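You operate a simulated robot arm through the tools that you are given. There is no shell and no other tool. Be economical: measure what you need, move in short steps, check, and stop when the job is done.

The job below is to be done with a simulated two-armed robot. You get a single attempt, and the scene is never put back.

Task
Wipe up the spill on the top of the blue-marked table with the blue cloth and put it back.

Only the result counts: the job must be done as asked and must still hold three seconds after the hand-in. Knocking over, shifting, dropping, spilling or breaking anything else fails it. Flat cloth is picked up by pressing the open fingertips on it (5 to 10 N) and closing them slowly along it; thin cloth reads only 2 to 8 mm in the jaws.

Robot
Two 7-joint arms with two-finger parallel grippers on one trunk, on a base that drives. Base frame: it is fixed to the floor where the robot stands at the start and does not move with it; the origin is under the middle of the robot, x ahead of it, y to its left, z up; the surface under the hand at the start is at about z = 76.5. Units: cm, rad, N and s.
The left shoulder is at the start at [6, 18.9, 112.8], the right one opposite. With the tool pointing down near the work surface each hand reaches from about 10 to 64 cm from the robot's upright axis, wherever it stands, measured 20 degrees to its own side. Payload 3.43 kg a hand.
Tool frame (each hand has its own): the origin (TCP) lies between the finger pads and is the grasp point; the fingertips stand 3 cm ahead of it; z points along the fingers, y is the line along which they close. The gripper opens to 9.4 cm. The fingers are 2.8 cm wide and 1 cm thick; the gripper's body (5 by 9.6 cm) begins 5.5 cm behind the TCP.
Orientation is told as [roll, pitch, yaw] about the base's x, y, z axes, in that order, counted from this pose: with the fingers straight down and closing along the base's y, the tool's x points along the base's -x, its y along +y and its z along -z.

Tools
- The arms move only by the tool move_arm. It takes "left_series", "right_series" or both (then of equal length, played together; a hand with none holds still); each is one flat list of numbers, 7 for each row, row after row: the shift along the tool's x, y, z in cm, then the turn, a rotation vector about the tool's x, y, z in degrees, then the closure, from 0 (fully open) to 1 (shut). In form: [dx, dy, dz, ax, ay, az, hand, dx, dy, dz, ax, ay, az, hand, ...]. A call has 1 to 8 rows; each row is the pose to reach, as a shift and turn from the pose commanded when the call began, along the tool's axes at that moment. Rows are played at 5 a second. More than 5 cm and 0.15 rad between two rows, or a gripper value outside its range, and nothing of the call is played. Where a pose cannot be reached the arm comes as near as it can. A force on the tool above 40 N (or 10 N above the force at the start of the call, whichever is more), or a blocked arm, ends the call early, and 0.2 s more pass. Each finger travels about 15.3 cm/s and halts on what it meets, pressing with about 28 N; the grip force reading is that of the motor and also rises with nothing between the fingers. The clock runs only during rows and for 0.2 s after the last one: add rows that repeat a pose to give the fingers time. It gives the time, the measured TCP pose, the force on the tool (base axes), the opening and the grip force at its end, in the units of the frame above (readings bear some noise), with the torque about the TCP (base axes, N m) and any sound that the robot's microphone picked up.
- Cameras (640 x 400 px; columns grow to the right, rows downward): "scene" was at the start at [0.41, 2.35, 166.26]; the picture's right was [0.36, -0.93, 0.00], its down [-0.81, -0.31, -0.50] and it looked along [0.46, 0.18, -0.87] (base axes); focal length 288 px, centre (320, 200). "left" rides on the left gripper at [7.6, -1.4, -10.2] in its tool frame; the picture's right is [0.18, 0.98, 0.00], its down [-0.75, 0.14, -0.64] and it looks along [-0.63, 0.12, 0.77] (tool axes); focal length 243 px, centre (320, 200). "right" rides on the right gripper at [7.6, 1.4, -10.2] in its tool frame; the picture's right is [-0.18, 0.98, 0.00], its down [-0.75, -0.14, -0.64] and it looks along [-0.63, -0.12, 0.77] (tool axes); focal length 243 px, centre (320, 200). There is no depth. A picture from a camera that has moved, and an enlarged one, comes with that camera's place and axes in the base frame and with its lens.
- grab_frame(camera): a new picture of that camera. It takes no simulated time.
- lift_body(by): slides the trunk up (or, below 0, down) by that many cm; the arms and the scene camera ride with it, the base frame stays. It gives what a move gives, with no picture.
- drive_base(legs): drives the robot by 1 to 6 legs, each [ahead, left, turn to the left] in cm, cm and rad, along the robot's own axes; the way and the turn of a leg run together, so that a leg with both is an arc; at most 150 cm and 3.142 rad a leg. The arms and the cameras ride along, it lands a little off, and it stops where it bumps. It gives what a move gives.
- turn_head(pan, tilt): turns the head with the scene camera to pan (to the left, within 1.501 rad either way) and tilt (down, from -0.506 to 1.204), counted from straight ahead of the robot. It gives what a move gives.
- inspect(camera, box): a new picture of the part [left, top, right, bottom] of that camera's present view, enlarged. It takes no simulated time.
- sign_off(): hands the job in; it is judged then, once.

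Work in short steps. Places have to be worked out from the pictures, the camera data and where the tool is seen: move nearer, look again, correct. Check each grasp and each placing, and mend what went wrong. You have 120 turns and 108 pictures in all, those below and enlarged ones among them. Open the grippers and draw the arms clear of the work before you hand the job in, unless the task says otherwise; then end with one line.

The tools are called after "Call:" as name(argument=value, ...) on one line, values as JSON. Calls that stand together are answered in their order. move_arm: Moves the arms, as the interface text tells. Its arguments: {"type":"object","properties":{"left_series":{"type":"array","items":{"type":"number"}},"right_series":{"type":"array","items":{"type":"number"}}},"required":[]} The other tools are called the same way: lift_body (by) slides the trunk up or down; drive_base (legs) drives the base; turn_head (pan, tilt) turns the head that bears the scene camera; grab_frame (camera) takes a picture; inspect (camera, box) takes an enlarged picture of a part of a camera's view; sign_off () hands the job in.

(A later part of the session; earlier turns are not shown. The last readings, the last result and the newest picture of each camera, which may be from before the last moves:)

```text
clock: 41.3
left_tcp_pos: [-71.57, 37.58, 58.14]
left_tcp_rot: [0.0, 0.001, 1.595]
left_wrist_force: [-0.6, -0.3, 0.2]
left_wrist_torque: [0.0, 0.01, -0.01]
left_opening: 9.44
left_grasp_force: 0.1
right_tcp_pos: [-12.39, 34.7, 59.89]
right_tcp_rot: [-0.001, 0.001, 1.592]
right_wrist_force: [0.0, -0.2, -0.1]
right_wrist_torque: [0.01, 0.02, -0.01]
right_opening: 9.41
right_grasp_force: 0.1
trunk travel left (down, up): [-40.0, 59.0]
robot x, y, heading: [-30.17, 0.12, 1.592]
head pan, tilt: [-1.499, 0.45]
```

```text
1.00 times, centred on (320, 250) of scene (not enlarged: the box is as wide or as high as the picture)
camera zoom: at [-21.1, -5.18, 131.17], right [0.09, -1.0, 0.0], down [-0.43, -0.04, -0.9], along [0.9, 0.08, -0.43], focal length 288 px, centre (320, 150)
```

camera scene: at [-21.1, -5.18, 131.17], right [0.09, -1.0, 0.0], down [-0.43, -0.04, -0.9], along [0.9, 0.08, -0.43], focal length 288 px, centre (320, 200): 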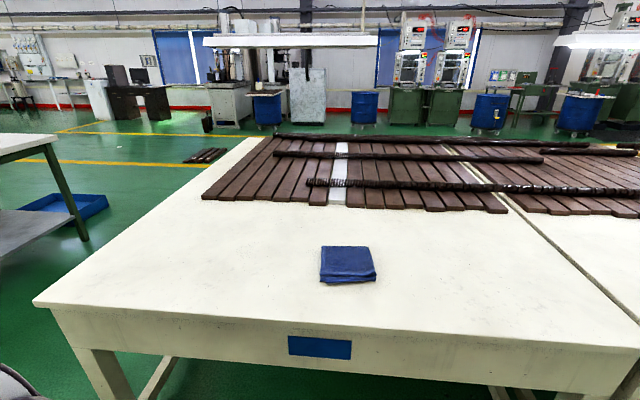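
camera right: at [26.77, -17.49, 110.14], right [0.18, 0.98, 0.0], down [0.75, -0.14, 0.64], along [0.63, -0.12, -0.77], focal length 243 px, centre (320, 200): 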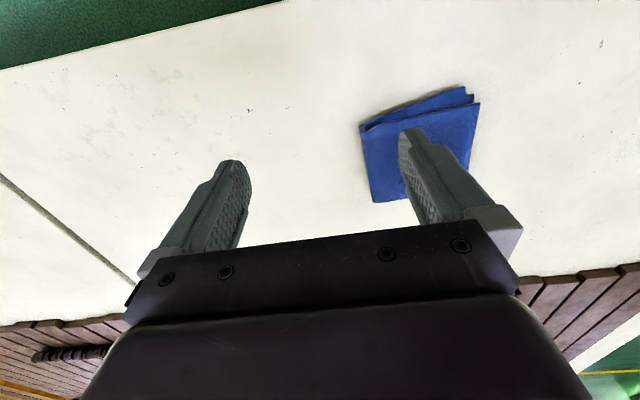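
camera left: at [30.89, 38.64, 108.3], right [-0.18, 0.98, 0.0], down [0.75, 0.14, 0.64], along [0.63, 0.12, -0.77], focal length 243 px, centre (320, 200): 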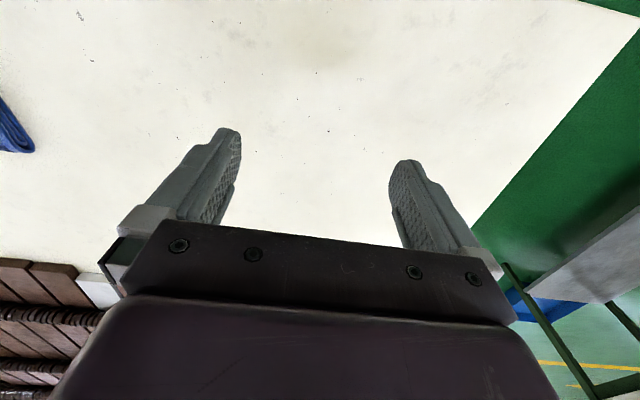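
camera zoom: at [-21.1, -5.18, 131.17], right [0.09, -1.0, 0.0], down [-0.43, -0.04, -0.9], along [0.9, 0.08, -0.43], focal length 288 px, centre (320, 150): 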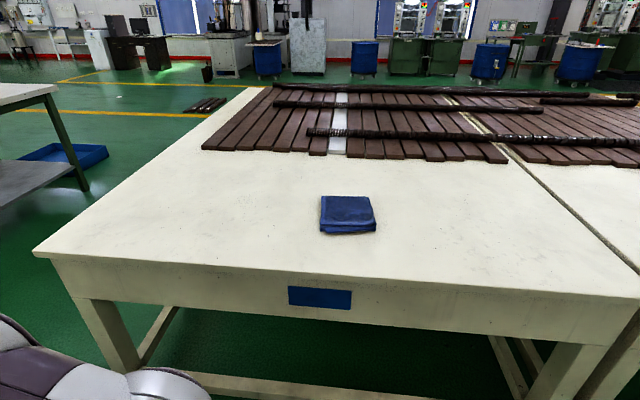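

The grazing view shows a clean blue-marked top in the near part. I look over the yellow-marked table and beyond from here too.

Call:
drive_base(legs=[[0, 0, -0.8]])

Call:
turn_head(pan=-1.5, tilt=0.45)

Call:
grab_frame(camera="scene")

Call:
inspect(camera="scene", box=[100, 80, 420, 280])

```text
clock: 43.8
left_tcp_pos: [-31.88, 55.72, 57.96]
left_tcp_rot: [0.001, 0.0, 0.791]
left_wrist_force: [0.1, -1.0, 0.1]
left_wrist_torque: [0.0, -0.02, 0.0]
left_opening: 9.39
left_grasp_force: 0.1
right_tcp_pos: [7.03, 11.06, 59.92]
right_tcp_rot: [0.0, 0.001, 0.791]
right_wrist_force: [1.1, 0.5, -0.7]
right_wrist_torque: [0.02, 0.02, 0.0]
right_opening: 9.42
right_grasp_force: 0.1
trunk travel left (down, up): [-40.0, 59.0]
robot x, y, heading: [-30.68, 0.41, 0.788]
head pan, tilt: [-1.499, 0.45]
```

```text
clock: 44.4
left_tcp_pos: [-32.03, 55.67, 58.07]
left_tcp_rot: [-0.001, 0.001, 0.79]
left_wrist_force: [-0.2, 0.2, 0.8]
left_wrist_torque: [0.01, -0.02, 0.0]
left_opening: 9.38
left_grasp_force: 0.0
right_tcp_pos: [7.1, 11.03, 59.85]
right_tcp_rot: [-0.001, 0.001, 0.79]
right_wrist_force: [0.3, 0.3, -0.1]
right_wrist_torque: [-0.01, 0.02, 0.0]
right_opening: 9.41
right_grasp_force: 0.0
trunk travel left (down, up): [-40.0, 59.0]
robot x, y, heading: [-30.67, -0.09, 0.793]
head pan, tilt: [-1.499, 0.45]
```

```text
70 pictures are left
camera scene: at [-27.62, -10.29, 131.17], right [-0.65, -0.76, 0.0], down [-0.33, 0.28, -0.9], along [0.68, -0.59, -0.44], focal length 288 px, centre (320, 200)
```

scene: 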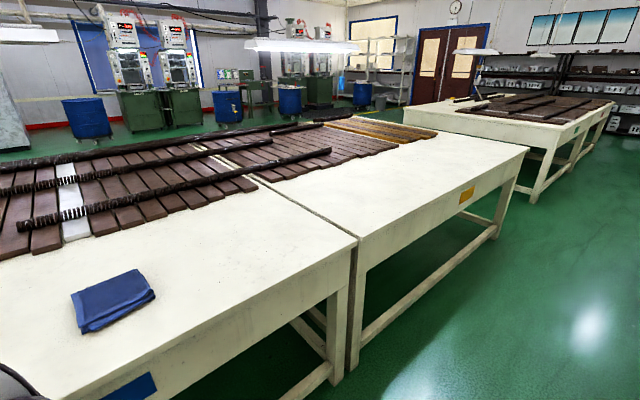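

```text
2.00 times, centred on (260, 180) of scene
camera zoom: at [-27.62, -10.29, 131.17], right [-0.65, -0.76, 0.0], down [-0.33, 0.28, -0.9], along [0.68, -0.59, -0.44], focal length 577 px, centre (440, 240)
```

zoom: 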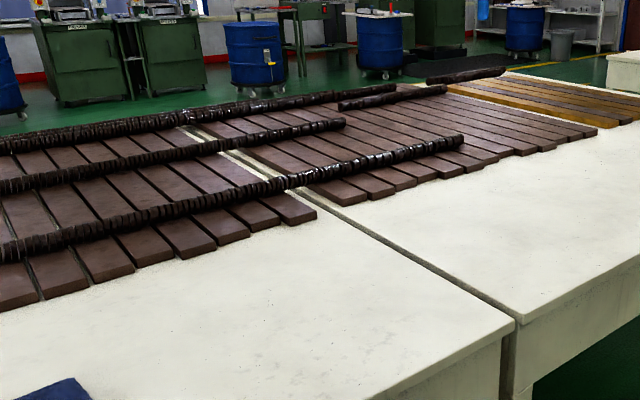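

Marks found: blue here, yellow and green on other tables, so the spill must be on this one. I raise the camera and take strongly enlarged tiles of the bare top with the arms out of the way.

Call:
lift_body(by=40)

Call:
lift_body(by=18)

Call:
turn_head(pan=-0.7, tilt=0.95)

Call:
grab_frame(camera="scene")

```text
clock: 48.2
left_tcp_pos: [-31.84, 55.7, 98.07]
left_tcp_rot: [-0.001, -0.001, 0.79]
left_wrist_force: [-0.8, -0.6, 0.6]
left_wrist_torque: [-0.02, -0.04, -0.02]
left_opening: 9.39
left_grasp_force: 0.1
right_tcp_pos: [7.11, 11.02, 100.01]
right_tcp_rot: [0.0, -0.002, 0.79]
right_wrist_force: [-0.6, -0.4, -0.4]
right_wrist_torque: [0.0, 0.02, 0.01]
right_opening: 9.41
right_grasp_force: 0.0
trunk travel left (down, up): [-80.0, 19.0]
robot x, y, heading: [-30.4, 0.14, 0.79]
head pan, tilt: [-1.499, 0.45]
```

```text
clock: 50.2
left_tcp_pos: [-31.99, 55.66, 116.01]
left_tcp_rot: [0.0, -0.001, 0.79]
left_wrist_force: [-0.1, -1.0, 0.5]
left_wrist_torque: [0.01, 0.01, 0.01]
left_opening: 9.38
left_grasp_force: 0.1
right_tcp_pos: [7.12, 11.1, 117.89]
right_tcp_rot: [0.002, 0.0, 0.791]
right_wrist_force: [0.6, 0.0, 0.9]
right_wrist_torque: [0.02, 0.01, -0.01]
right_opening: 9.4
right_grasp_force: 0.0
trunk travel left (down, up): [-98.0, 1.0]
robot x, y, heading: [-30.43, -0.18, 0.784]
head pan, tilt: [-1.499, 0.45]
```

```text
clock: 51.3
left_tcp_pos: [-32.01, 55.62, 116.07]
left_tcp_rot: [-0.001, -0.001, 0.791]
left_wrist_force: [-0.1, -0.5, -0.6]
left_wrist_torque: [0.0, 0.01, 0.02]
left_opening: 9.42
left_grasp_force: 0.2
right_tcp_pos: [7.13, 10.98, 117.98]
right_tcp_rot: [0.0, -0.001, 0.791]
right_wrist_force: [0.4, -0.6, 0.0]
right_wrist_torque: [-0.01, -0.01, 0.03]
right_opening: 9.4
right_grasp_force: 0.0
trunk travel left (down, up): [-98.0, 1.0]
robot x, y, heading: [-30.42, 0.03, 0.785]
head pan, tilt: [-0.7, 0.949]
```

```text
68 pictures are left
camera scene: at [-27.35, -3.66, 184.97], right [0.09, -1.0, 0.0], down [-0.81, -0.07, -0.58], along [0.58, 0.05, -0.81], focal length 288 px, centre (320, 200)
```

scene: 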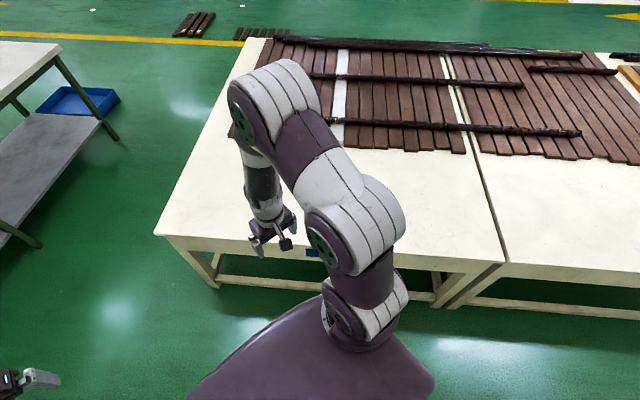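

The right arm blocks the view, so I turn back to the left and take tiles over the right shoulder.

Call:
drive_base(legs=[[0, 0, 0.8]])

Call:
turn_head(pan=-1.5, tilt=0.8)

Call:
inspect(camera="scene", box=[130, 100, 330, 225])

Call:
inspect(camera="scene", box=[320, 120, 520, 245])

Call:
inspect(camera="scene", box=[160, 0, 420, 162])

```text
clock: 53.8
left_tcp_pos: [-71.62, 37.51, 116.13]
left_tcp_rot: [0.001, 0.0, 1.598]
left_wrist_force: [0.4, -0.9, 0.2]
left_wrist_torque: [-0.01, 0.0, 0.01]
left_opening: 9.4
left_grasp_force: 0.1
right_tcp_pos: [-12.54, 34.87, 117.93]
right_tcp_rot: [-0.001, 0.0, 1.597]
right_wrist_force: [-0.1, -0.4, -0.1]
right_wrist_torque: [-0.03, 0.0, 0.02]
right_opening: 9.4
right_grasp_force: 0.0
trunk travel left (down, up): [-98.0, 1.0]
robot x, y, heading: [-30.75, 0.31, 1.597]
head pan, tilt: [-0.7, 0.949]
```

```text
clock: 55.0
left_tcp_pos: [-71.77, 37.45, 116.02]
left_tcp_rot: [0.0, 0.0, 1.598]
left_wrist_force: [-1.1, 0.4, -0.7]
left_wrist_torque: [0.0, 0.01, 0.02]
left_opening: 9.38
left_grasp_force: 0.0
right_tcp_pos: [-12.58, 34.91, 117.95]
right_tcp_rot: [-0.001, 0.0, 1.597]
right_wrist_force: [0.2, 0.7, -0.1]
right_wrist_torque: [-0.01, -0.06, -0.01]
right_opening: 9.38
right_grasp_force: 0.2
trunk travel left (down, up): [-98.0, 1.0]
robot x, y, heading: [-30.63, 0.32, 1.6]
head pan, tilt: [-1.499, 0.799]
```

```text
3.20 times, centred on (230, 162) of scene
camera zoom: at [-22.18, -5.23, 186.12], right [0.1, -1.0, 0.0], down [-0.71, -0.07, -0.7], along [0.69, 0.07, -0.72], focal length 923 px, centre (608, 320)
```

zoom: 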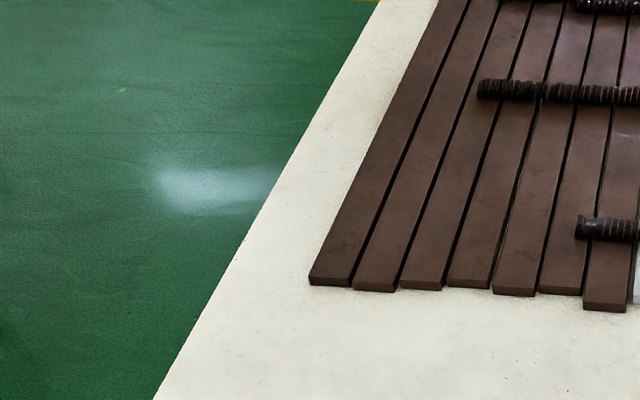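

```text
3.20 times, centred on (420, 182) of scene
camera zoom: at [-22.18, -5.23, 186.12], right [0.1, -1.0, 0.0], down [-0.71, -0.07, -0.7], along [0.69, 0.07, -0.72], focal length 923 px, centre (0, 256)
```

zoom: 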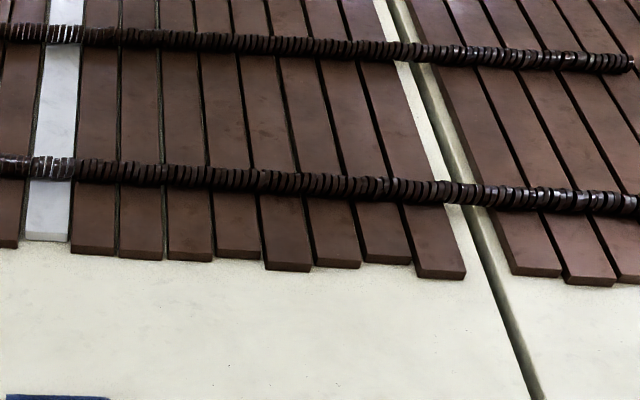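

```text
2.46 times, centred on (290, 81) of scene
camera zoom: at [-22.18, -5.23, 186.12], right [0.1, -1.0, 0.0], down [-0.71, -0.07, -0.7], along [0.69, 0.07, -0.72], focal length 710 px, centre (394, 493)
```

zoom: 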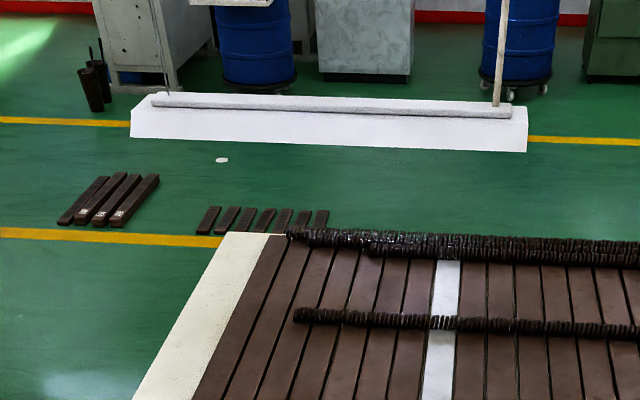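

Next the nearest strip of the top, and a check on the third table's mark.

Call:
grab_frame(camera="scene")

Call:
inspect(camera="scene", box=[140, 190, 340, 315])

Call:
inspect(camera="scene", box=[330, 190, 530, 315])

```text
64 pictures are left
camera scene: at [-22.18, -5.23, 186.12], right [0.1, -1.0, 0.0], down [-0.71, -0.07, -0.7], along [0.69, 0.07, -0.72], focal length 288 px, centre (320, 200)
```

scene: 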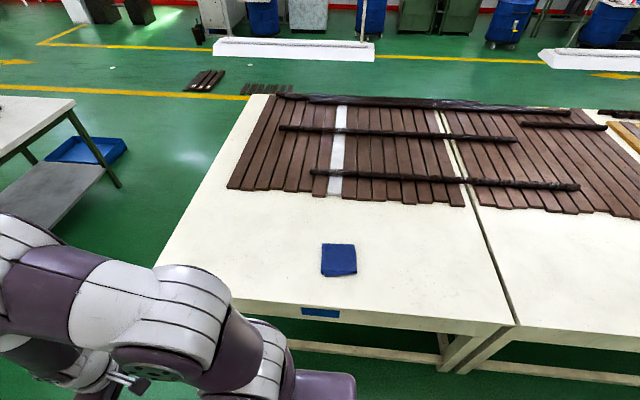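

```text
3.20 times, centred on (240, 252) of scene
camera zoom: at [-22.18, -5.23, 186.12], right [0.1, -1.0, 0.0], down [-0.71, -0.07, -0.7], along [0.69, 0.07, -0.72], focal length 923 px, centre (576, 32)
```

zoom: 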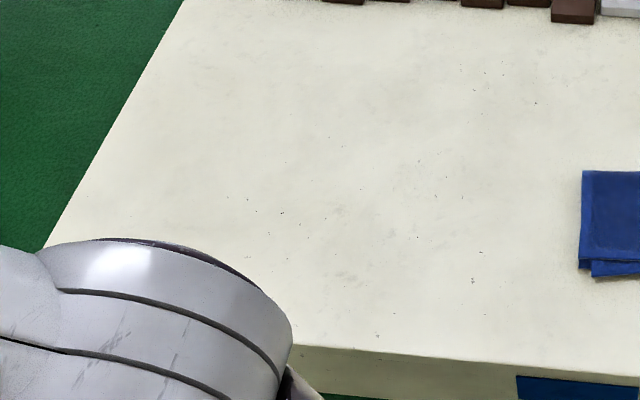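

```text
3.20 times, centred on (430, 252) of scene
camera zoom: at [-22.18, -5.23, 186.12], right [0.1, -1.0, 0.0], down [-0.71, -0.07, -0.7], along [0.69, 0.07, -0.72], focal length 923 px, centre (-32, 32)
```

zoom: 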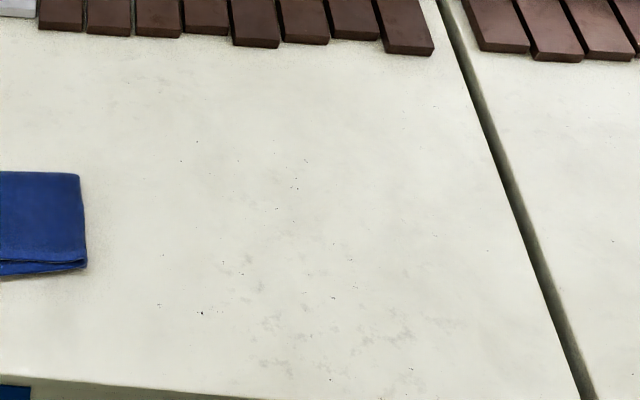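

The top really is clean here. I turn right to examine the third table's mark and top closely.

Call:
drive_base(legs=[[0, 0, -1.57]])

Call:
turn_head(pan=-1.2, tilt=0.4)

Call:
grab_frame(camera="scene")

Call:
inspect(camera="scene", box=[240, 80, 440, 205])

```text
clock: 59.1
left_tcp_pos: [6.2, 41.88, 116.0]
left_tcp_rot: [0.001, -0.001, 0.044]
left_wrist_force: [-0.1, -0.1, -1.4]
left_wrist_torque: [0.01, 0.02, -0.01]
left_opening: 9.38
left_grasp_force: 0.1
right_tcp_pos: [4.61, -17.37, 118.06]
right_tcp_rot: [-0.001, 0.001, 0.044]
right_wrist_force: [-0.4, -0.6, -0.2]
right_wrist_torque: [0.01, -0.01, 0.02]
right_opening: 9.42
right_grasp_force: 0.1
trunk travel left (down, up): [-98.0, 1.0]
robot x, y, heading: [-30.39, -0.38, 0.046]
head pan, tilt: [-1.499, 0.799]
```

```text
clock: 60.0
left_tcp_pos: [6.26, 41.81, 116.01]
left_tcp_rot: [-0.002, 0.0, 0.045]
left_wrist_force: [-0.1, 0.1, -0.1]
left_wrist_torque: [0.03, -0.01, -0.03]
left_opening: 9.38
left_grasp_force: 0.0
right_tcp_pos: [4.61, -17.47, 117.99]
right_tcp_rot: [0.001, -0.001, 0.044]
right_wrist_force: [0.7, 0.9, 0.0]
right_wrist_torque: [0.01, 0.0, -0.03]
right_opening: 9.39
right_grasp_force: 0.0
trunk travel left (down, up): [-98.0, 1.0]
robot x, y, heading: [-30.7, -0.32, 0.042]
head pan, tilt: [-1.201, 0.4]
```

```text
61 pictures are left
camera scene: at [-32.64, -8.8, 189.62], right [-0.92, -0.4, 0.0], down [-0.16, 0.36, -0.92], along [0.37, -0.84, -0.39], focal length 288 px, centre (320, 200)
```

scene: 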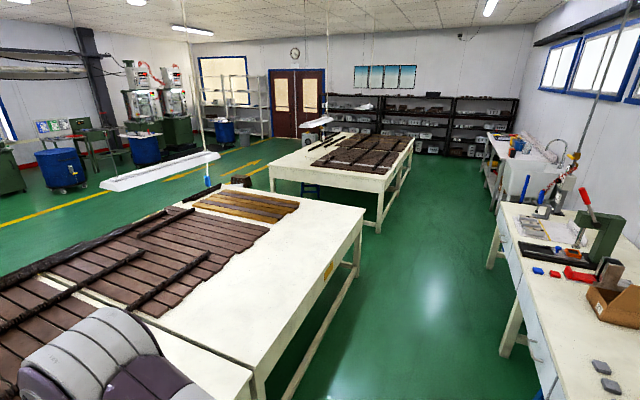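

```text
3.20 times, centred on (340, 142) of scene
camera zoom: at [-32.64, -8.8, 189.62], right [-0.92, -0.4, 0.0], down [-0.16, 0.36, -0.92], along [0.37, -0.84, -0.39], focal length 923 px, centre (256, 384)
```

zoom: 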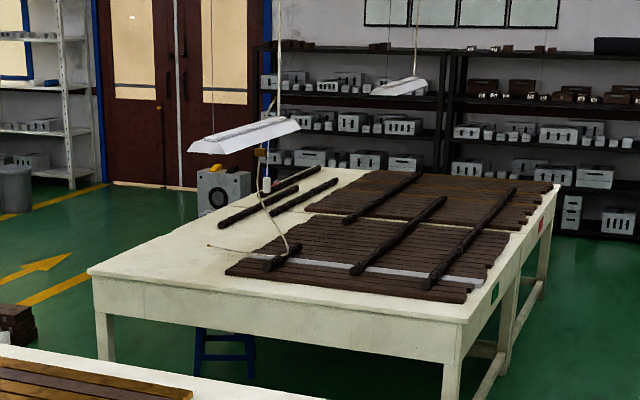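

Green and red marks there: the blue table is surely this one, and a clear liquid seems likely. I turn left again, lower the camera and look across the top from several standpoints for a sheen.

Call:
drive_base(legs=[[0, 0, 1.55]])

Call:
lift_body(by=-40)

Call:
lift_body(by=-25)

Call:
turn_head(pan=-1.5, tilt=0.45)

Call:
grab_frame(camera="scene")

Call:
inspect(camera="scene", box=[60, 110, 380, 310])

Call:
inspect(camera="scene", box=[320, 110, 640, 310])

```text
clock: 64.2
left_tcp_pos: [-71.53, 37.72, 116.02]
left_tcp_rot: [0.0, 0.001, 1.592]
left_wrist_force: [-0.3, -0.2, -0.4]
left_wrist_torque: [-0.03, 0.01, 0.01]
left_opening: 9.41
left_grasp_force: 0.0
right_tcp_pos: [-12.32, 34.72, 118.14]
right_tcp_rot: [-0.002, -0.001, 1.595]
right_wrist_force: [0.1, 0.6, -0.3]
right_wrist_torque: [-0.02, 0.0, -0.01]
right_opening: 9.4
right_grasp_force: 0.1
trunk travel left (down, up): [-98.0, 1.0]
robot x, y, heading: [-30.38, -0.08, 1.595]
head pan, tilt: [-1.201, 0.4]
```

```text
clock: 68.0
left_tcp_pos: [-71.47, 37.72, 76.13]
left_tcp_rot: [0.002, 0.0, 1.594]
left_wrist_force: [0.3, 0.0, -0.5]
left_wrist_torque: [0.01, 0.02, -0.02]
left_opening: 9.42
left_grasp_force: 0.2
right_tcp_pos: [-12.43, 34.8, 78.02]
right_tcp_rot: [0.0, -0.001, 1.594]
right_wrist_force: [-1.1, -0.3, 0.5]
right_wrist_torque: [-0.03, 0.0, -0.02]
right_opening: 9.41
right_grasp_force: 0.0
trunk travel left (down, up): [-58.0, 41.0]
robot x, y, heading: [-30.59, -0.21, 1.595]
head pan, tilt: [-1.201, 0.4]
```

```text
clock: 70.6
left_tcp_pos: [-71.5, 37.67, 51.08]
left_tcp_rot: [0.0, -0.001, 1.594]
left_wrist_force: [0.0, 0.3, 0.1]
left_wrist_torque: [0.01, 0.02, 0.02]
left_opening: 9.38
left_grasp_force: 0.0
right_tcp_pos: [-12.34, 34.77, 52.98]
right_tcp_rot: [0.0, 0.001, 1.594]
right_wrist_force: [0.0, -0.4, -0.4]
right_wrist_torque: [0.02, -0.02, -0.01]
right_opening: 9.37
right_grasp_force: 0.1
trunk travel left (down, up): [-33.0, 66.0]
robot x, y, heading: [-30.48, -0.31, 1.592]
head pan, tilt: [-1.201, 0.4]
```

```text
clock: 71.4
left_tcp_pos: [-71.52, 37.69, 51.05]
left_tcp_rot: [0.0, 0.001, 1.594]
left_wrist_force: [0.0, 0.2, -0.6]
left_wrist_torque: [0.04, -0.01, -0.02]
left_opening: 9.4
left_grasp_force: 0.2
right_tcp_pos: [-12.41, 34.79, 52.95]
right_tcp_rot: [0.0, 0.001, 1.593]
right_wrist_force: [0.3, 0.9, 0.5]
right_wrist_torque: [0.01, 0.0, 0.02]
right_opening: 9.42
right_grasp_force: 0.1
trunk travel left (down, up): [-33.0, 66.0]
robot x, y, heading: [-30.58, 0.24, 1.594]
head pan, tilt: [-1.499, 0.45]
```

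```text
59 pictures are left
camera scene: at [-21.09, -5.17, 124.17], right [0.09, -1.0, 0.0], down [-0.43, -0.04, -0.9], along [0.9, 0.08, -0.44], focal length 288 px, centre (320, 200)
```

scene: 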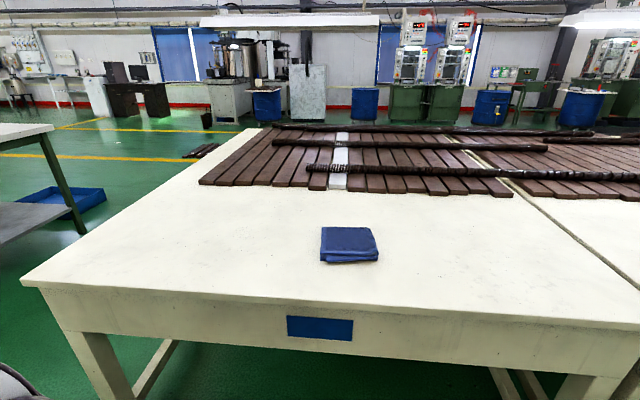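

```text
2.00 times, centred on (220, 210) of scene
camera zoom: at [-21.09, -5.17, 124.17], right [0.09, -1.0, 0.0], down [-0.43, -0.04, -0.9], along [0.9, 0.08, -0.44], focal length 577 px, centre (520, 180)
```

zoom: 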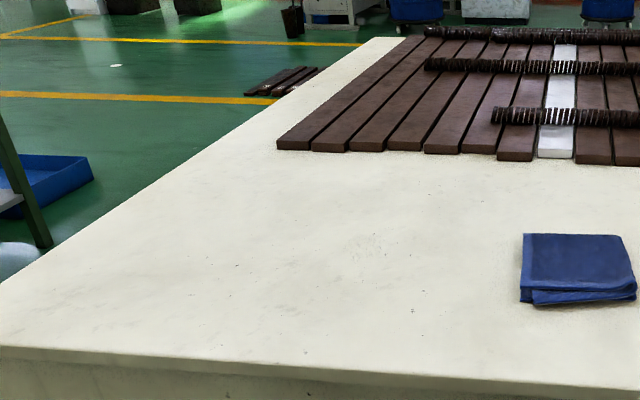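

```text
2.00 times, centred on (480, 210) of scene
camera zoom: at [-21.09, -5.17, 124.17], right [0.09, -1.0, 0.0], down [-0.43, -0.04, -0.9], along [0.9, 0.08, -0.44], focal length 577 px, centre (0, 180)
```

zoom: 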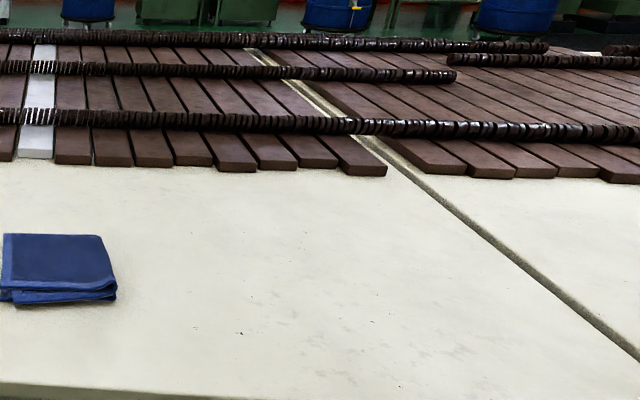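

No sheen either. The far and left sides remain; I drive to the left end of the table and look from there.

Call:
lift_body(by=40)

Call:
lift_body(by=24)

Call:
drive_base(legs=[[130, 0, 0], [0, -100, 0]])

Call:
turn_head(pan=-1.5, tilt=0.6)

Call:
grab_frame(camera="scene")

```text
clock: 75.2
left_tcp_pos: [-71.46, 37.66, 91.07]
left_tcp_rot: [-0.001, 0.0, 1.593]
left_wrist_force: [-0.4, -0.1, -0.5]
left_wrist_torque: [0.01, -0.01, -0.03]
left_opening: 9.4
left_grasp_force: 0.1
right_tcp_pos: [-12.36, 34.79, 92.96]
right_tcp_rot: [0.001, 0.0, 1.595]
right_wrist_force: [-0.3, -0.6, -0.3]
right_wrist_torque: [0.0, 0.02, -0.01]
right_opening: 9.41
right_grasp_force: 0.1
trunk travel left (down, up): [-73.0, 26.0]
robot x, y, heading: [-30.5, -0.06, 1.589]
head pan, tilt: [-1.499, 0.45]
```

```text
clock: 77.7
left_tcp_pos: [-71.46, 37.6, 115.02]
left_tcp_rot: [0.0, -0.001, 1.593]
left_wrist_force: [0.1, 0.1, 0.0]
left_wrist_torque: [0.01, 0.01, -0.03]
left_opening: 9.4
left_grasp_force: 0.1
right_tcp_pos: [-12.34, 34.81, 117.01]
right_tcp_rot: [0.0, 0.0, 1.593]
right_wrist_force: [0.2, -0.1, -0.4]
right_wrist_torque: [-0.01, -0.01, -0.03]
right_opening: 9.42
right_grasp_force: 0.1
trunk travel left (down, up): [-97.0, 2.0]
robot x, y, heading: [-30.79, -0.38, 1.596]
head pan, tilt: [-1.499, 0.45]
```

```text
clock: 89.0
left_tcp_pos: [23.72, 170.34, 115.06]
left_tcp_rot: [0.0, 0.0, 1.611]
left_wrist_force: [-0.1, -0.5, -0.4]
left_wrist_torque: [0.01, 0.04, 0.0]
left_opening: 9.42
left_grasp_force: 0.1
right_tcp_pos: [83.06, 168.62, 117.04]
right_tcp_rot: [-0.001, 0.0, 1.611]
right_wrist_force: [0.3, -0.8, -0.5]
right_wrist_torque: [0.02, -0.02, -0.01]
right_opening: 9.41
right_grasp_force: 0.0
trunk travel left (down, up): [-97.0, 2.0]
robot x, y, heading: [65.58, 133.29, 1.612]
head pan, tilt: [-1.499, 0.45]
```

```text
clock: 89.7
left_tcp_pos: [23.77, 170.4, 115.08]
left_tcp_rot: [0.001, 0.0, 1.611]
left_wrist_force: [0.0, 0.2, 0.5]
left_wrist_torque: [0.01, -0.01, -0.03]
left_opening: 9.39
left_grasp_force: 0.0
right_tcp_pos: [82.96, 168.81, 117.04]
right_tcp_rot: [0.0, -0.001, 1.61]
right_wrist_force: [-1.0, -0.2, -0.3]
right_wrist_torque: [-0.01, 0.01, -0.03]
right_opening: 9.41
right_grasp_force: 0.1
trunk travel left (down, up): [-97.0, 2.0]
robot x, y, heading: [65.39, 133.28, 1.611]
head pan, tilt: [-1.499, 0.6]
```

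```text
56 pictures are left
camera scene: at [74.72, 128.47, 186.81], right [0.11, -0.99, 0.0], down [-0.56, -0.06, -0.83], along [0.82, 0.09, -0.56], focal length 288 px, centre (320, 200)
```

scene: 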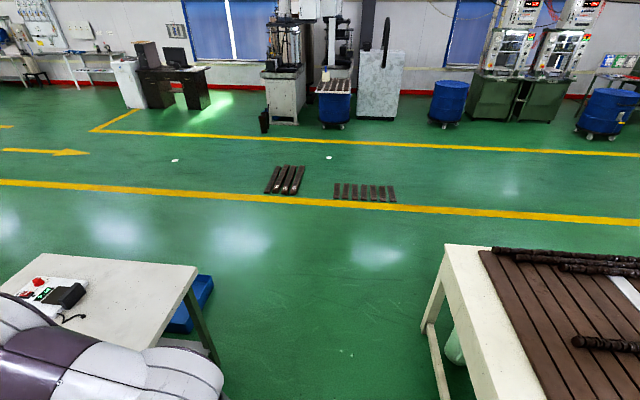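

I drive on past the far left corner and turn to look back over the far side.

Call:
drive_base(legs=[[0, -150, 0], [0, 0, -1.6]])

Call:
turn_head(pan=-1.5, tilt=0.6)

Call:
grab_frame(camera="scene")

```text
clock: 101.1
left_tcp_pos: [254.39, 178.6, 115.12]
left_tcp_rot: [0.0, -0.003, -0.005]
left_wrist_force: [0.3, 0.0, -0.3]
left_wrist_torque: [0.02, 0.01, -0.02]
left_opening: 9.41
left_grasp_force: 0.0
right_tcp_pos: [250.1, 119.3, 116.92]
right_tcp_rot: [0.0, 0.001, -0.004]
right_wrist_force: [0.3, 0.6, -0.3]
right_wrist_torque: [0.0, 0.01, 0.06]
right_opening: 9.39
right_grasp_force: 0.1
trunk travel left (down, up): [-97.0, 2.0]
robot x, y, heading: [215.73, 138.63, -0.006]
head pan, tilt: [-1.499, 0.6]
```

```text
clock: 101.7
left_tcp_pos: [254.35, 178.53, 115.07]
left_tcp_rot: [0.0, 0.0, -0.005]
left_wrist_force: [-0.4, 0.9, -0.3]
left_wrist_torque: [-0.02, 0.0, -0.01]
left_opening: 9.41
left_grasp_force: 0.1
right_tcp_pos: [250.14, 119.31, 116.91]
right_tcp_rot: [-0.001, -0.001, -0.004]
right_wrist_force: [0.6, -0.1, -1.3]
right_wrist_torque: [-0.01, 0.0, -0.01]
right_opening: 9.39
right_grasp_force: 0.1
trunk travel left (down, up): [-97.0, 2.0]
robot x, y, heading: [215.39, 138.42, -0.005]
head pan, tilt: [-1.499, 0.6]
```

```text
55 pictures are left
camera scene: at [210.48, 129.64, 186.81], right [-1.0, -0.07, 0.0], down [-0.04, 0.56, -0.83], along [0.06, -0.82, -0.56], focal length 288 px, centre (320, 200)
```

scene: 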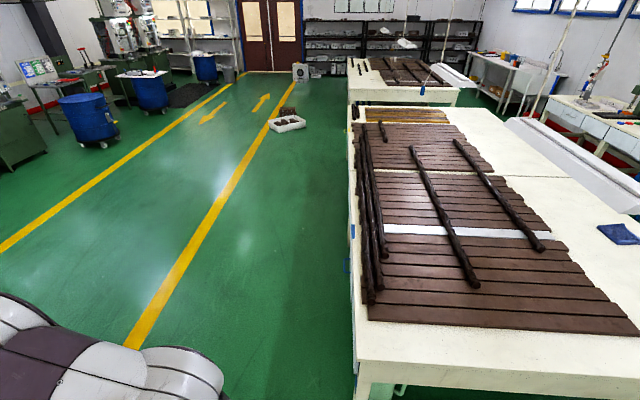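

From here the far strip is visible. I enlarge it and the whole top from this side.

Call:
inspect(camera="scene", box=[320, 100, 640, 300])

Call:
inspect(camera="scene", box=[320, 200, 640, 400])

```text
2.00 times, centred on (480, 200) of scene
camera zoom: at [210.48, 129.64, 186.81], right [-1.0, -0.07, 0.0], down [-0.04, 0.56, -0.83], along [0.06, -0.82, -0.56], focal length 577 px, centre (0, 200)
```

zoom: 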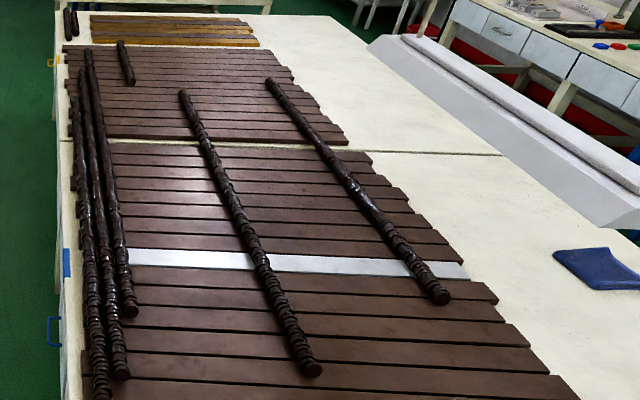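

```text
2.00 times, centred on (480, 300) of scene
camera zoom: at [210.48, 129.64, 186.81], right [-1.0, -0.07, 0.0], down [-0.04, 0.56, -0.83], along [0.06, -0.82, -0.56], focal length 577 px, centre (0, 0)
```

zoom: 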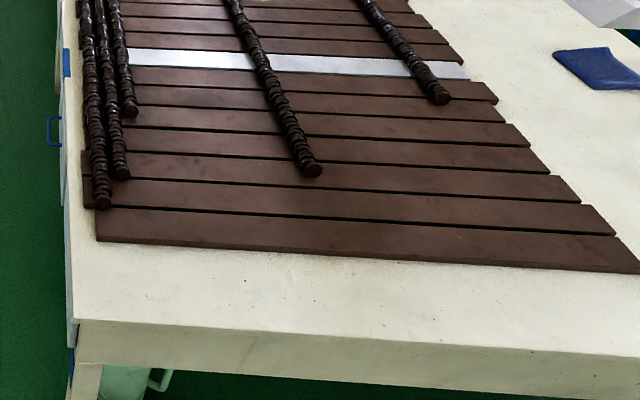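

The far strip is clean too. The best remaining options are a very faint spill or one hidden under the cloth, so I drive back to the front.

Call:
drive_base(legs=[[0, -8, 0], [-130, 0, 0], [-115, 0, 0], [0, -130, 0]])

Call:
turn_head(pan=0, tilt=0.9)

Call:
grab_frame(camera="scene")

```text
clock: 120.4
left_tcp_pos: [13.54, 37.51, 115.01]
left_tcp_rot: [0.001, -0.001, 0.027]
left_wrist_force: [-0.7, 0.2, 0.1]
left_wrist_torque: [0.0, -0.01, 0.01]
left_opening: 9.39
left_grasp_force: 0.1
right_tcp_pos: [11.07, -21.46, 116.91]
right_tcp_rot: [-0.001, 0.0, 0.026]
right_wrist_force: [-0.3, 0.3, 0.3]
right_wrist_torque: [0.03, -0.01, 0.0]
right_opening: 9.39
right_grasp_force: 0.0
trunk travel left (down, up): [-97.0, 2.0]
robot x, y, heading: [-24.14, -3.63, 0.024]
head pan, tilt: [-1.499, 0.6]
```

```text
clock: 122.0
left_tcp_pos: [13.59, 37.53, 115.06]
left_tcp_rot: [-0.001, 0.001, 0.023]
left_wrist_force: [0.5, 0.2, -0.2]
left_wrist_torque: [0.01, 0.0, 0.0]
left_opening: 9.42
left_grasp_force: 0.0
right_tcp_pos: [11.0, -21.72, 117.01]
right_tcp_rot: [-0.002, 0.0, 0.026]
right_wrist_force: [0.1, -0.4, -0.6]
right_wrist_torque: [-0.02, 0.0, 0.01]
right_opening: 9.41
right_grasp_force: 0.1
trunk travel left (down, up): [-97.0, 2.0]
robot x, y, heading: [-23.41, -3.55, 0.021]
head pan, tilt: [0.0, 0.901]
```

```text
52 pictures are left
camera scene: at [-22.15, -3.57, 184.33], right [0.02, -1.0, 0.0], down [-0.78, -0.02, -0.62], along [0.62, 0.02, -0.78], focal length 288 px, centre (320, 200)
```

scene: 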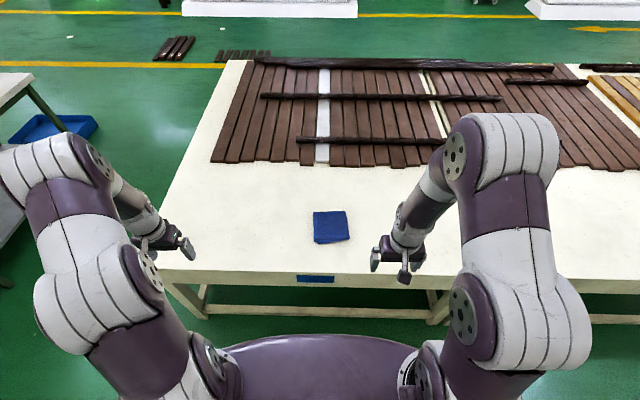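

I move to the table with the hands held well above it and study the top with both hand cameras.

Call:
drive_base(legs=[[22, 3, -0.023]])

Call:
inspect(camera="left", box=[0, 0, 320, 200])

Call:
inspect(camera="left", box=[300, 0, 620, 200])

Call:
inspect(camera="right", box=[0, 0, 320, 200])

Call:
inspect(camera="right", box=[300, 0, 620, 200])

```text
clock: 123.7
left_tcp_pos: [36.16, 40.09, 115.12]
left_tcp_rot: [0.0, -0.002, 0.005]
left_wrist_force: [-0.5, 0.7, -0.7]
left_wrist_torque: [-0.01, -0.02, 0.01]
left_opening: 9.4
left_grasp_force: 0.1
right_tcp_pos: [32.3, -19.21, 117.05]
right_tcp_rot: [0.001, -0.001, 0.005]
right_wrist_force: [-0.3, -0.2, 0.0]
right_wrist_torque: [-0.01, -0.04, -0.01]
right_opening: 9.42
right_grasp_force: 0.1
trunk travel left (down, up): [-97.0, 2.0]
robot x, y, heading: [-2.06, -0.24, 0.01]
head pan, tilt: [0.0, 0.901]
```

```text
2.00 times, centred on (160, 100) of left
camera zoom: at [28.52, 38.54, 125.39], right [-0.19, 0.98, 0.0], down [0.75, 0.14, 0.64], along [0.63, 0.12, -0.77], focal length 485 px, centre (640, 400)
```

zoom: 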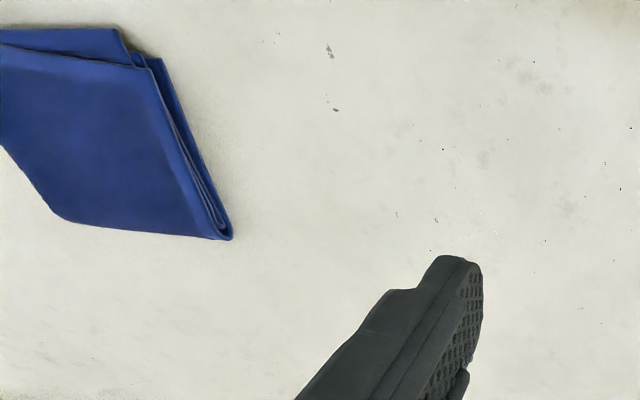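

```text
2.00 times, centred on (460, 100) of left
camera zoom: at [28.52, 38.54, 125.39], right [-0.19, 0.98, 0.0], down [0.75, 0.14, 0.64], along [0.63, 0.12, -0.77], focal length 485 px, centre (40, 400)
```

zoom: 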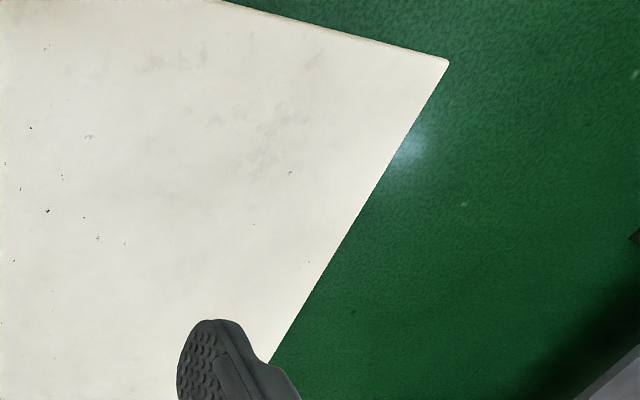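

```text
2.00 times, centred on (160, 100) of right
camera zoom: at [24.67, -17.67, 127.19], right [0.18, 0.98, 0.0], down [0.75, -0.14, 0.64], along [0.63, -0.11, -0.77], focal length 485 px, centre (640, 400)
```

zoom: 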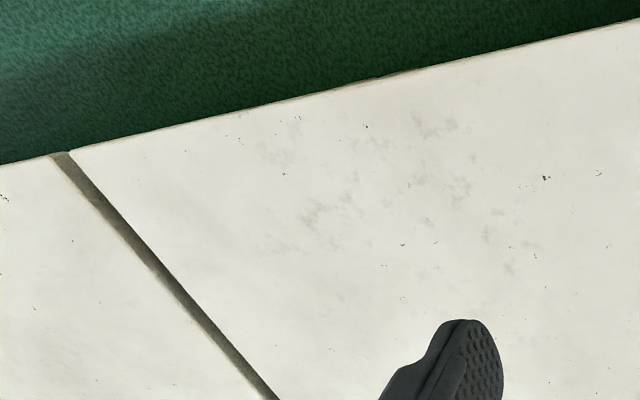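

```text
2.00 times, centred on (460, 100) of right
camera zoom: at [24.67, -17.67, 127.19], right [0.18, 0.98, 0.0], down [0.75, -0.14, 0.64], along [0.63, -0.11, -0.77], focal length 485 px, centre (40, 400)
```

zoom: 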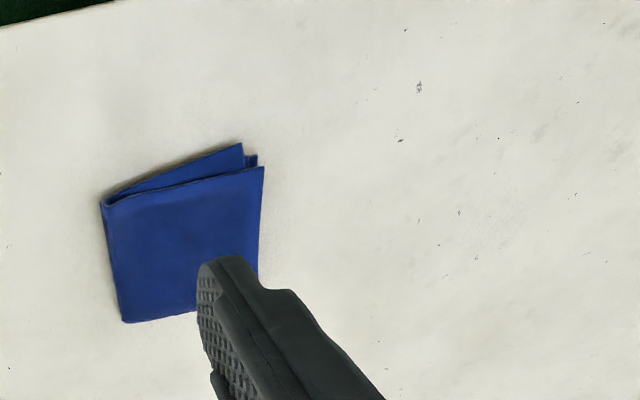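

Even close up the bare top shows only wear marks, so the spill may be under the cloth. I lower the trunk and bring the right hand over the cloth's centre, near (48, -6.5).

Call:
lift_body(by=-17)

Call:
move_arm(right_series=[-3, 2.5, 1, 0, 0, 0, 0, -6, 5, 3, 0, 0, 0, 0, -9, 7.5, 5, 0, 0, 0, 0, -12, 10, 7, 0, 0, 0, 0, -15.5, 12.7, 9, 0, 0, 0, 0, -15.5, 12.7, 9, 0, 0, 0, 0])

Call:
grab_frame(camera="right")

```text
clock: 125.6
left_tcp_pos: [36.5, 40.15, 98.03]
left_tcp_rot: [0.0, 0.0, 0.005]
left_wrist_force: [0.2, -0.5, -0.1]
left_wrist_torque: [-0.02, -0.04, -0.01]
left_opening: 9.39
left_grasp_force: 0.0
right_tcp_pos: [32.56, -19.1, 99.88]
right_tcp_rot: [0.0, -0.002, 0.006]
right_wrist_force: [0.0, 0.5, -0.9]
right_wrist_torque: [0.02, -0.01, 0.01]
right_opening: 9.4
right_grasp_force: 0.0
trunk travel left (down, up): [-80.0, 19.0]
robot x, y, heading: [-1.7, -0.04, 0.001]
head pan, tilt: [0.0, 0.901]
```

```text
clock: 127.0
left_tcp_pos: [36.45, 40.19, 98.12]
left_tcp_rot: [-0.001, 0.001, 0.005]
left_wrist_force: [0.0, -0.9, -0.5]
left_wrist_torque: [-0.03, 0.01, 0.0]
left_opening: 9.4
left_grasp_force: 0.0
right_tcp_pos: [47.94, -6.14, 90.91]
right_tcp_rot: [0.0, -0.001, 0.005]
right_wrist_force: [-0.3, -0.6, -0.2]
right_wrist_torque: [0.0, 0.0, -0.02]
right_opening: 9.43
right_grasp_force: 0.0
trunk travel left (down, up): [-80.0, 19.0]
robot x, y, heading: [-2.24, -0.15, 0.007]
head pan, tilt: [0.0, 0.901]
```

```text
47 pictures are left
camera right: at [40.33, -4.79, 101.06], right [0.18, 0.98, 0.0], down [0.75, -0.14, 0.64], along [0.63, -0.12, -0.77], focal length 243 px, centre (320, 200)
```

right: 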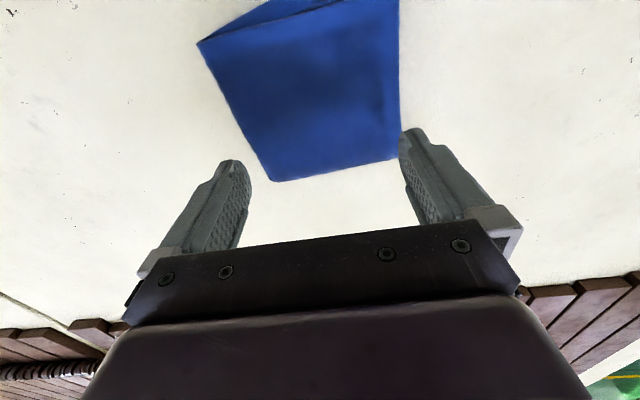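

The hand is over the cloth's centre (corners at about (56,-13), (55,1)). I descend and feel for contact.

Call:
move_arm(right_series=[0, 0, 4, 0, 0, 0, 0, 0, 0, 7, 0, 0, 0, 0, 0, 0, 8.5, 0, 0, 0, 0, 0, 0, 9.3, 0, 0, 0, 0, 0, 0, 9.8, 0, 0, 0, 0, 0, 0, 9.8, 0, 0, 0, 0])

```text
clock: 128.4
left_tcp_pos: [36.58, 40.1, 98.16]
left_tcp_rot: [0.0, 0.0, 0.005]
left_wrist_force: [0.1, -0.7, -0.5]
left_wrist_torque: [0.03, -0.01, -0.01]
left_opening: 9.4
left_grasp_force: 0.1
right_tcp_pos: [48.09, -6.27, 81.17]
right_tcp_rot: [-0.001, 0.0, 0.007]
right_wrist_force: [1.1, -0.2, 2.3]
right_wrist_torque: [0.04, -0.01, 0.02]
right_opening: 9.35
right_grasp_force: 0.0
trunk travel left (down, up): [-80.0, 19.0]
robot x, y, heading: [-1.78, -0.52, 0.002]
head pan, tilt: [0.0, 0.901]
```

Fingertips just touch the cloth (tip z about 78.2, 2 N). I press a little more.

Call:
move_arm(right_series=[0, 0, 0.3, 0, 0, 0, 0, 0, 0, 0.5, 0, 0, 0, 0, 0, 0, 0.5, 0, 0, 0, 0])

```text
clock: 129.2
left_tcp_pos: [36.43, 40.2, 98.15]
left_tcp_rot: [-0.001, -0.001, 0.006]
left_wrist_force: [0.0, 0.6, 0.6]
left_wrist_torque: [0.0, 0.0, -0.02]
left_opening: 9.42
left_grasp_force: 0.1
right_tcp_pos: [48.04, -6.33, 80.79]
right_tcp_rot: [0.001, -0.001, 0.005]
right_wrist_force: [1.2, 0.0, 8.4]
right_wrist_torque: [0.01, 0.0, 0.01]
right_opening: 9.34
right_grasp_force: 0.1
trunk travel left (down, up): [-80.0, 19.0]
robot x, y, heading: [-2.15, -0.36, 0.006]
head pan, tilt: [0.0, 0.901]
```

8 N is in the range; I close slowly along the cloth.

Call:
move_arm(right_series=[0, 0, 0, 0, 0, 0, 0.12, 0, 0, 0, 0, 0, 0, 0.24, 0, 0, 0, 0, 0, 0, 0.36, 0, 0, 0, 0, 0, 0, 0.48, 0, 0, 0, 0, 0, 0, 0.6, 0, 0, 0, 0, 0, 0, 0.72, 0, 0, 0, 0, 0, 0, 0.84, 0, 0, 0, 0, 0, 0, 1])

Call:
move_arm(right_series=[0, 0, 0, 0, 0, 0, 1, 0, 0, 0, 0, 0, 0, 1])

```text
clock: 131.0
left_tcp_pos: [36.45, 40.17, 98.07]
left_tcp_rot: [0.001, 0.0, 0.006]
left_wrist_force: [-0.5, 0.6, 0.8]
left_wrist_torque: [0.03, 0.01, -0.01]
left_opening: 9.4
left_grasp_force: 0.0
right_tcp_pos: [48.01, -6.27, 80.75]
right_tcp_rot: [0.0, -0.002, 0.005]
right_wrist_force: [0.6, 0.3, 10.2]
right_wrist_torque: [-0.02, -0.01, 0.08]
right_opening: 2.09
right_grasp_force: 27.9
trunk travel left (down, up): [-80.0, 19.0]
robot x, y, heading: [-1.95, 0.01, 0.006]
head pan, tilt: [0.0, 0.901]
```

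```text
clock: 131.6
left_tcp_pos: [36.38, 40.17, 98.08]
left_tcp_rot: [0.002, -0.001, 0.006]
left_wrist_force: [-0.1, 0.6, 0.2]
left_wrist_torque: [0.01, -0.01, -0.03]
left_opening: 9.42
left_grasp_force: 0.0
right_tcp_pos: [47.96, -6.23, 80.85]
right_tcp_rot: [0.0, -0.002, 0.005]
right_wrist_force: [0.2, -0.2, 11.0]
right_wrist_torque: [0.0, -0.02, 0.07]
right_opening: 2.08
right_grasp_force: 28.6
trunk travel left (down, up): [-80.0, 19.0]
robot x, y, heading: [-2.08, -0.09, 0.006]
head pan, tilt: [0.0, 0.901]
```

The jaws stopped at 2.1 cm on something, likely bunched cloth. I lift slowly and look.

Call:
move_arm(right_series=[0, 0, -3, 0, 0, 0, 1, 0, 0, -7, 0, 0, 0, 1, 0, 0, -11, 0, 0, 0, 1, 0, 0, -15, 0, 0, 0, 1, 0, 0, -15, 0, 0, 0, 1])

Call:
grab_frame(camera="right")

Call:
grab_frame(camera="scene")

```text
clock: 132.8
left_tcp_pos: [36.43, 40.14, 98.03]
left_tcp_rot: [0.001, 0.002, 0.005]
left_wrist_force: [-0.3, -0.3, 0.5]
left_wrist_torque: [0.02, 0.01, 0.02]
left_opening: 9.4
left_grasp_force: 0.0
right_tcp_pos: [47.97, -6.18, 95.9]
right_tcp_rot: [0.002, 0.0, 0.006]
right_wrist_force: [0.0, -0.4, -0.1]
right_wrist_torque: [0.03, 0.05, 0.1]
right_opening: 2.0
right_grasp_force: 27.9
trunk travel left (down, up): [-80.0, 19.0]
robot x, y, heading: [-2.19, -0.07, 0.005]
head pan, tilt: [0.0, 0.901]
```

```text
46 pictures are left
camera right: at [40.4, -4.85, 106.0], right [0.18, 0.98, 0.0], down [0.75, -0.14, 0.64], along [0.63, -0.12, -0.77], focal length 243 px, centre (320, 200)
```

right: 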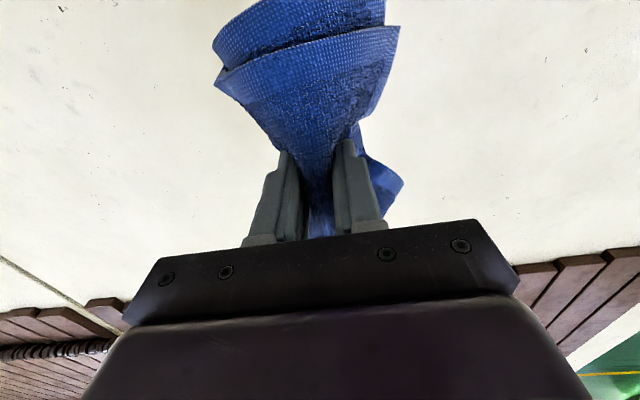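

```text
45 pictures are left
camera scene: at [-0.08, -0.24, 167.33], right [0.0, -1.0, 0.0], down [-0.78, 0.0, -0.62], along [0.62, 0.0, -0.78], focal length 288 px, centre (320, 200)
```

scene: 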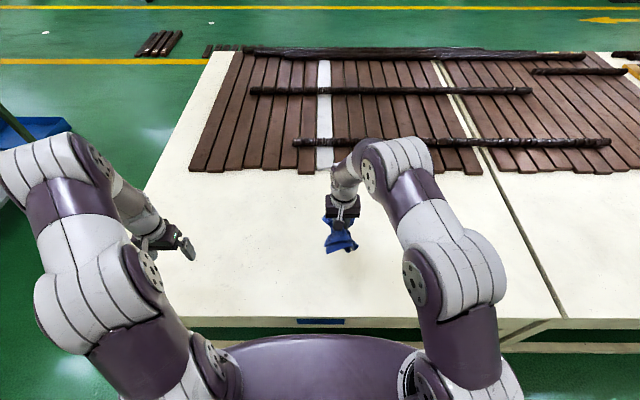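

The cloth is held. I swing it aside and look at where it lay.

Call:
move_arm(right_series=[0, -4, -2, 0, 0, 0, 1, 0, -8, -2, 0, 0, 0, 1, 0, -12, -2, 0, 0, 0, 1, 0, -16, -2, 0, 0, 0, 1, 0, -20, -2, 0, 0, 0, 1, 0, -20, -2, 0, 0, 0, 1])

Call:
inspect(camera="scene", box=[160, 150, 480, 350])

Call:
grab_frame(camera="right")

```text
clock: 134.2
left_tcp_pos: [36.42, 40.13, 98.02]
left_tcp_rot: [-0.001, 0.001, 0.004]
left_wrist_force: [-0.3, -0.3, 0.5]
left_wrist_torque: [0.03, 0.0, -0.01]
left_opening: 9.42
left_grasp_force: 0.0
right_tcp_pos: [48.31, -25.91, 97.53]
right_tcp_rot: [0.0, 0.0, 0.007]
right_wrist_force: [0.4, -0.3, -0.2]
right_wrist_torque: [0.05, -0.02, 0.07]
right_opening: 1.99
right_grasp_force: 27.5
trunk travel left (down, up): [-80.0, 19.0]
robot x, y, heading: [-2.05, -0.17, 0.008]
head pan, tilt: [0.0, 0.901]
```

```text
2.00 times, centred on (320, 250) of scene
camera zoom: at [-0.18, -0.15, 167.33], right [0.0, -1.0, 0.0], down [-0.78, 0.0, -0.62], along [0.62, 0.0, -0.78], focal length 577 px, centre (320, 100)
```

zoom: 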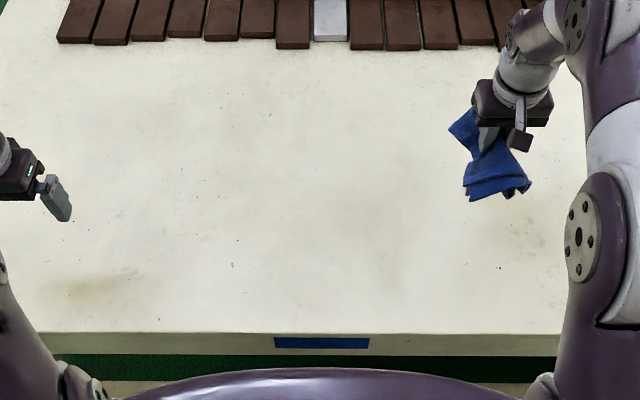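

```text
43 pictures are left
camera right: at [40.7, -24.69, 107.77], right [0.18, 0.98, 0.0], down [0.75, -0.14, 0.64], along [0.63, -0.12, -0.77], focal length 243 px, centre (320, 200)
```

right: 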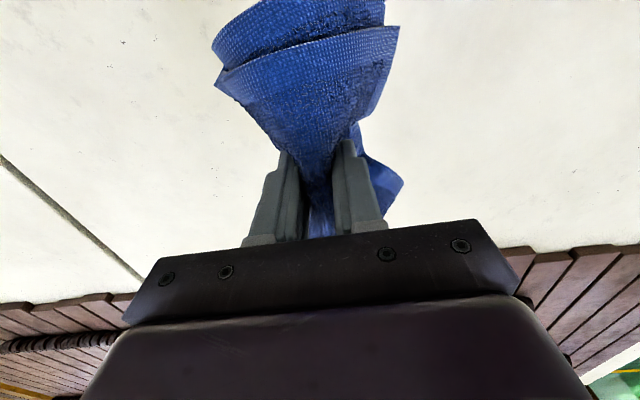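

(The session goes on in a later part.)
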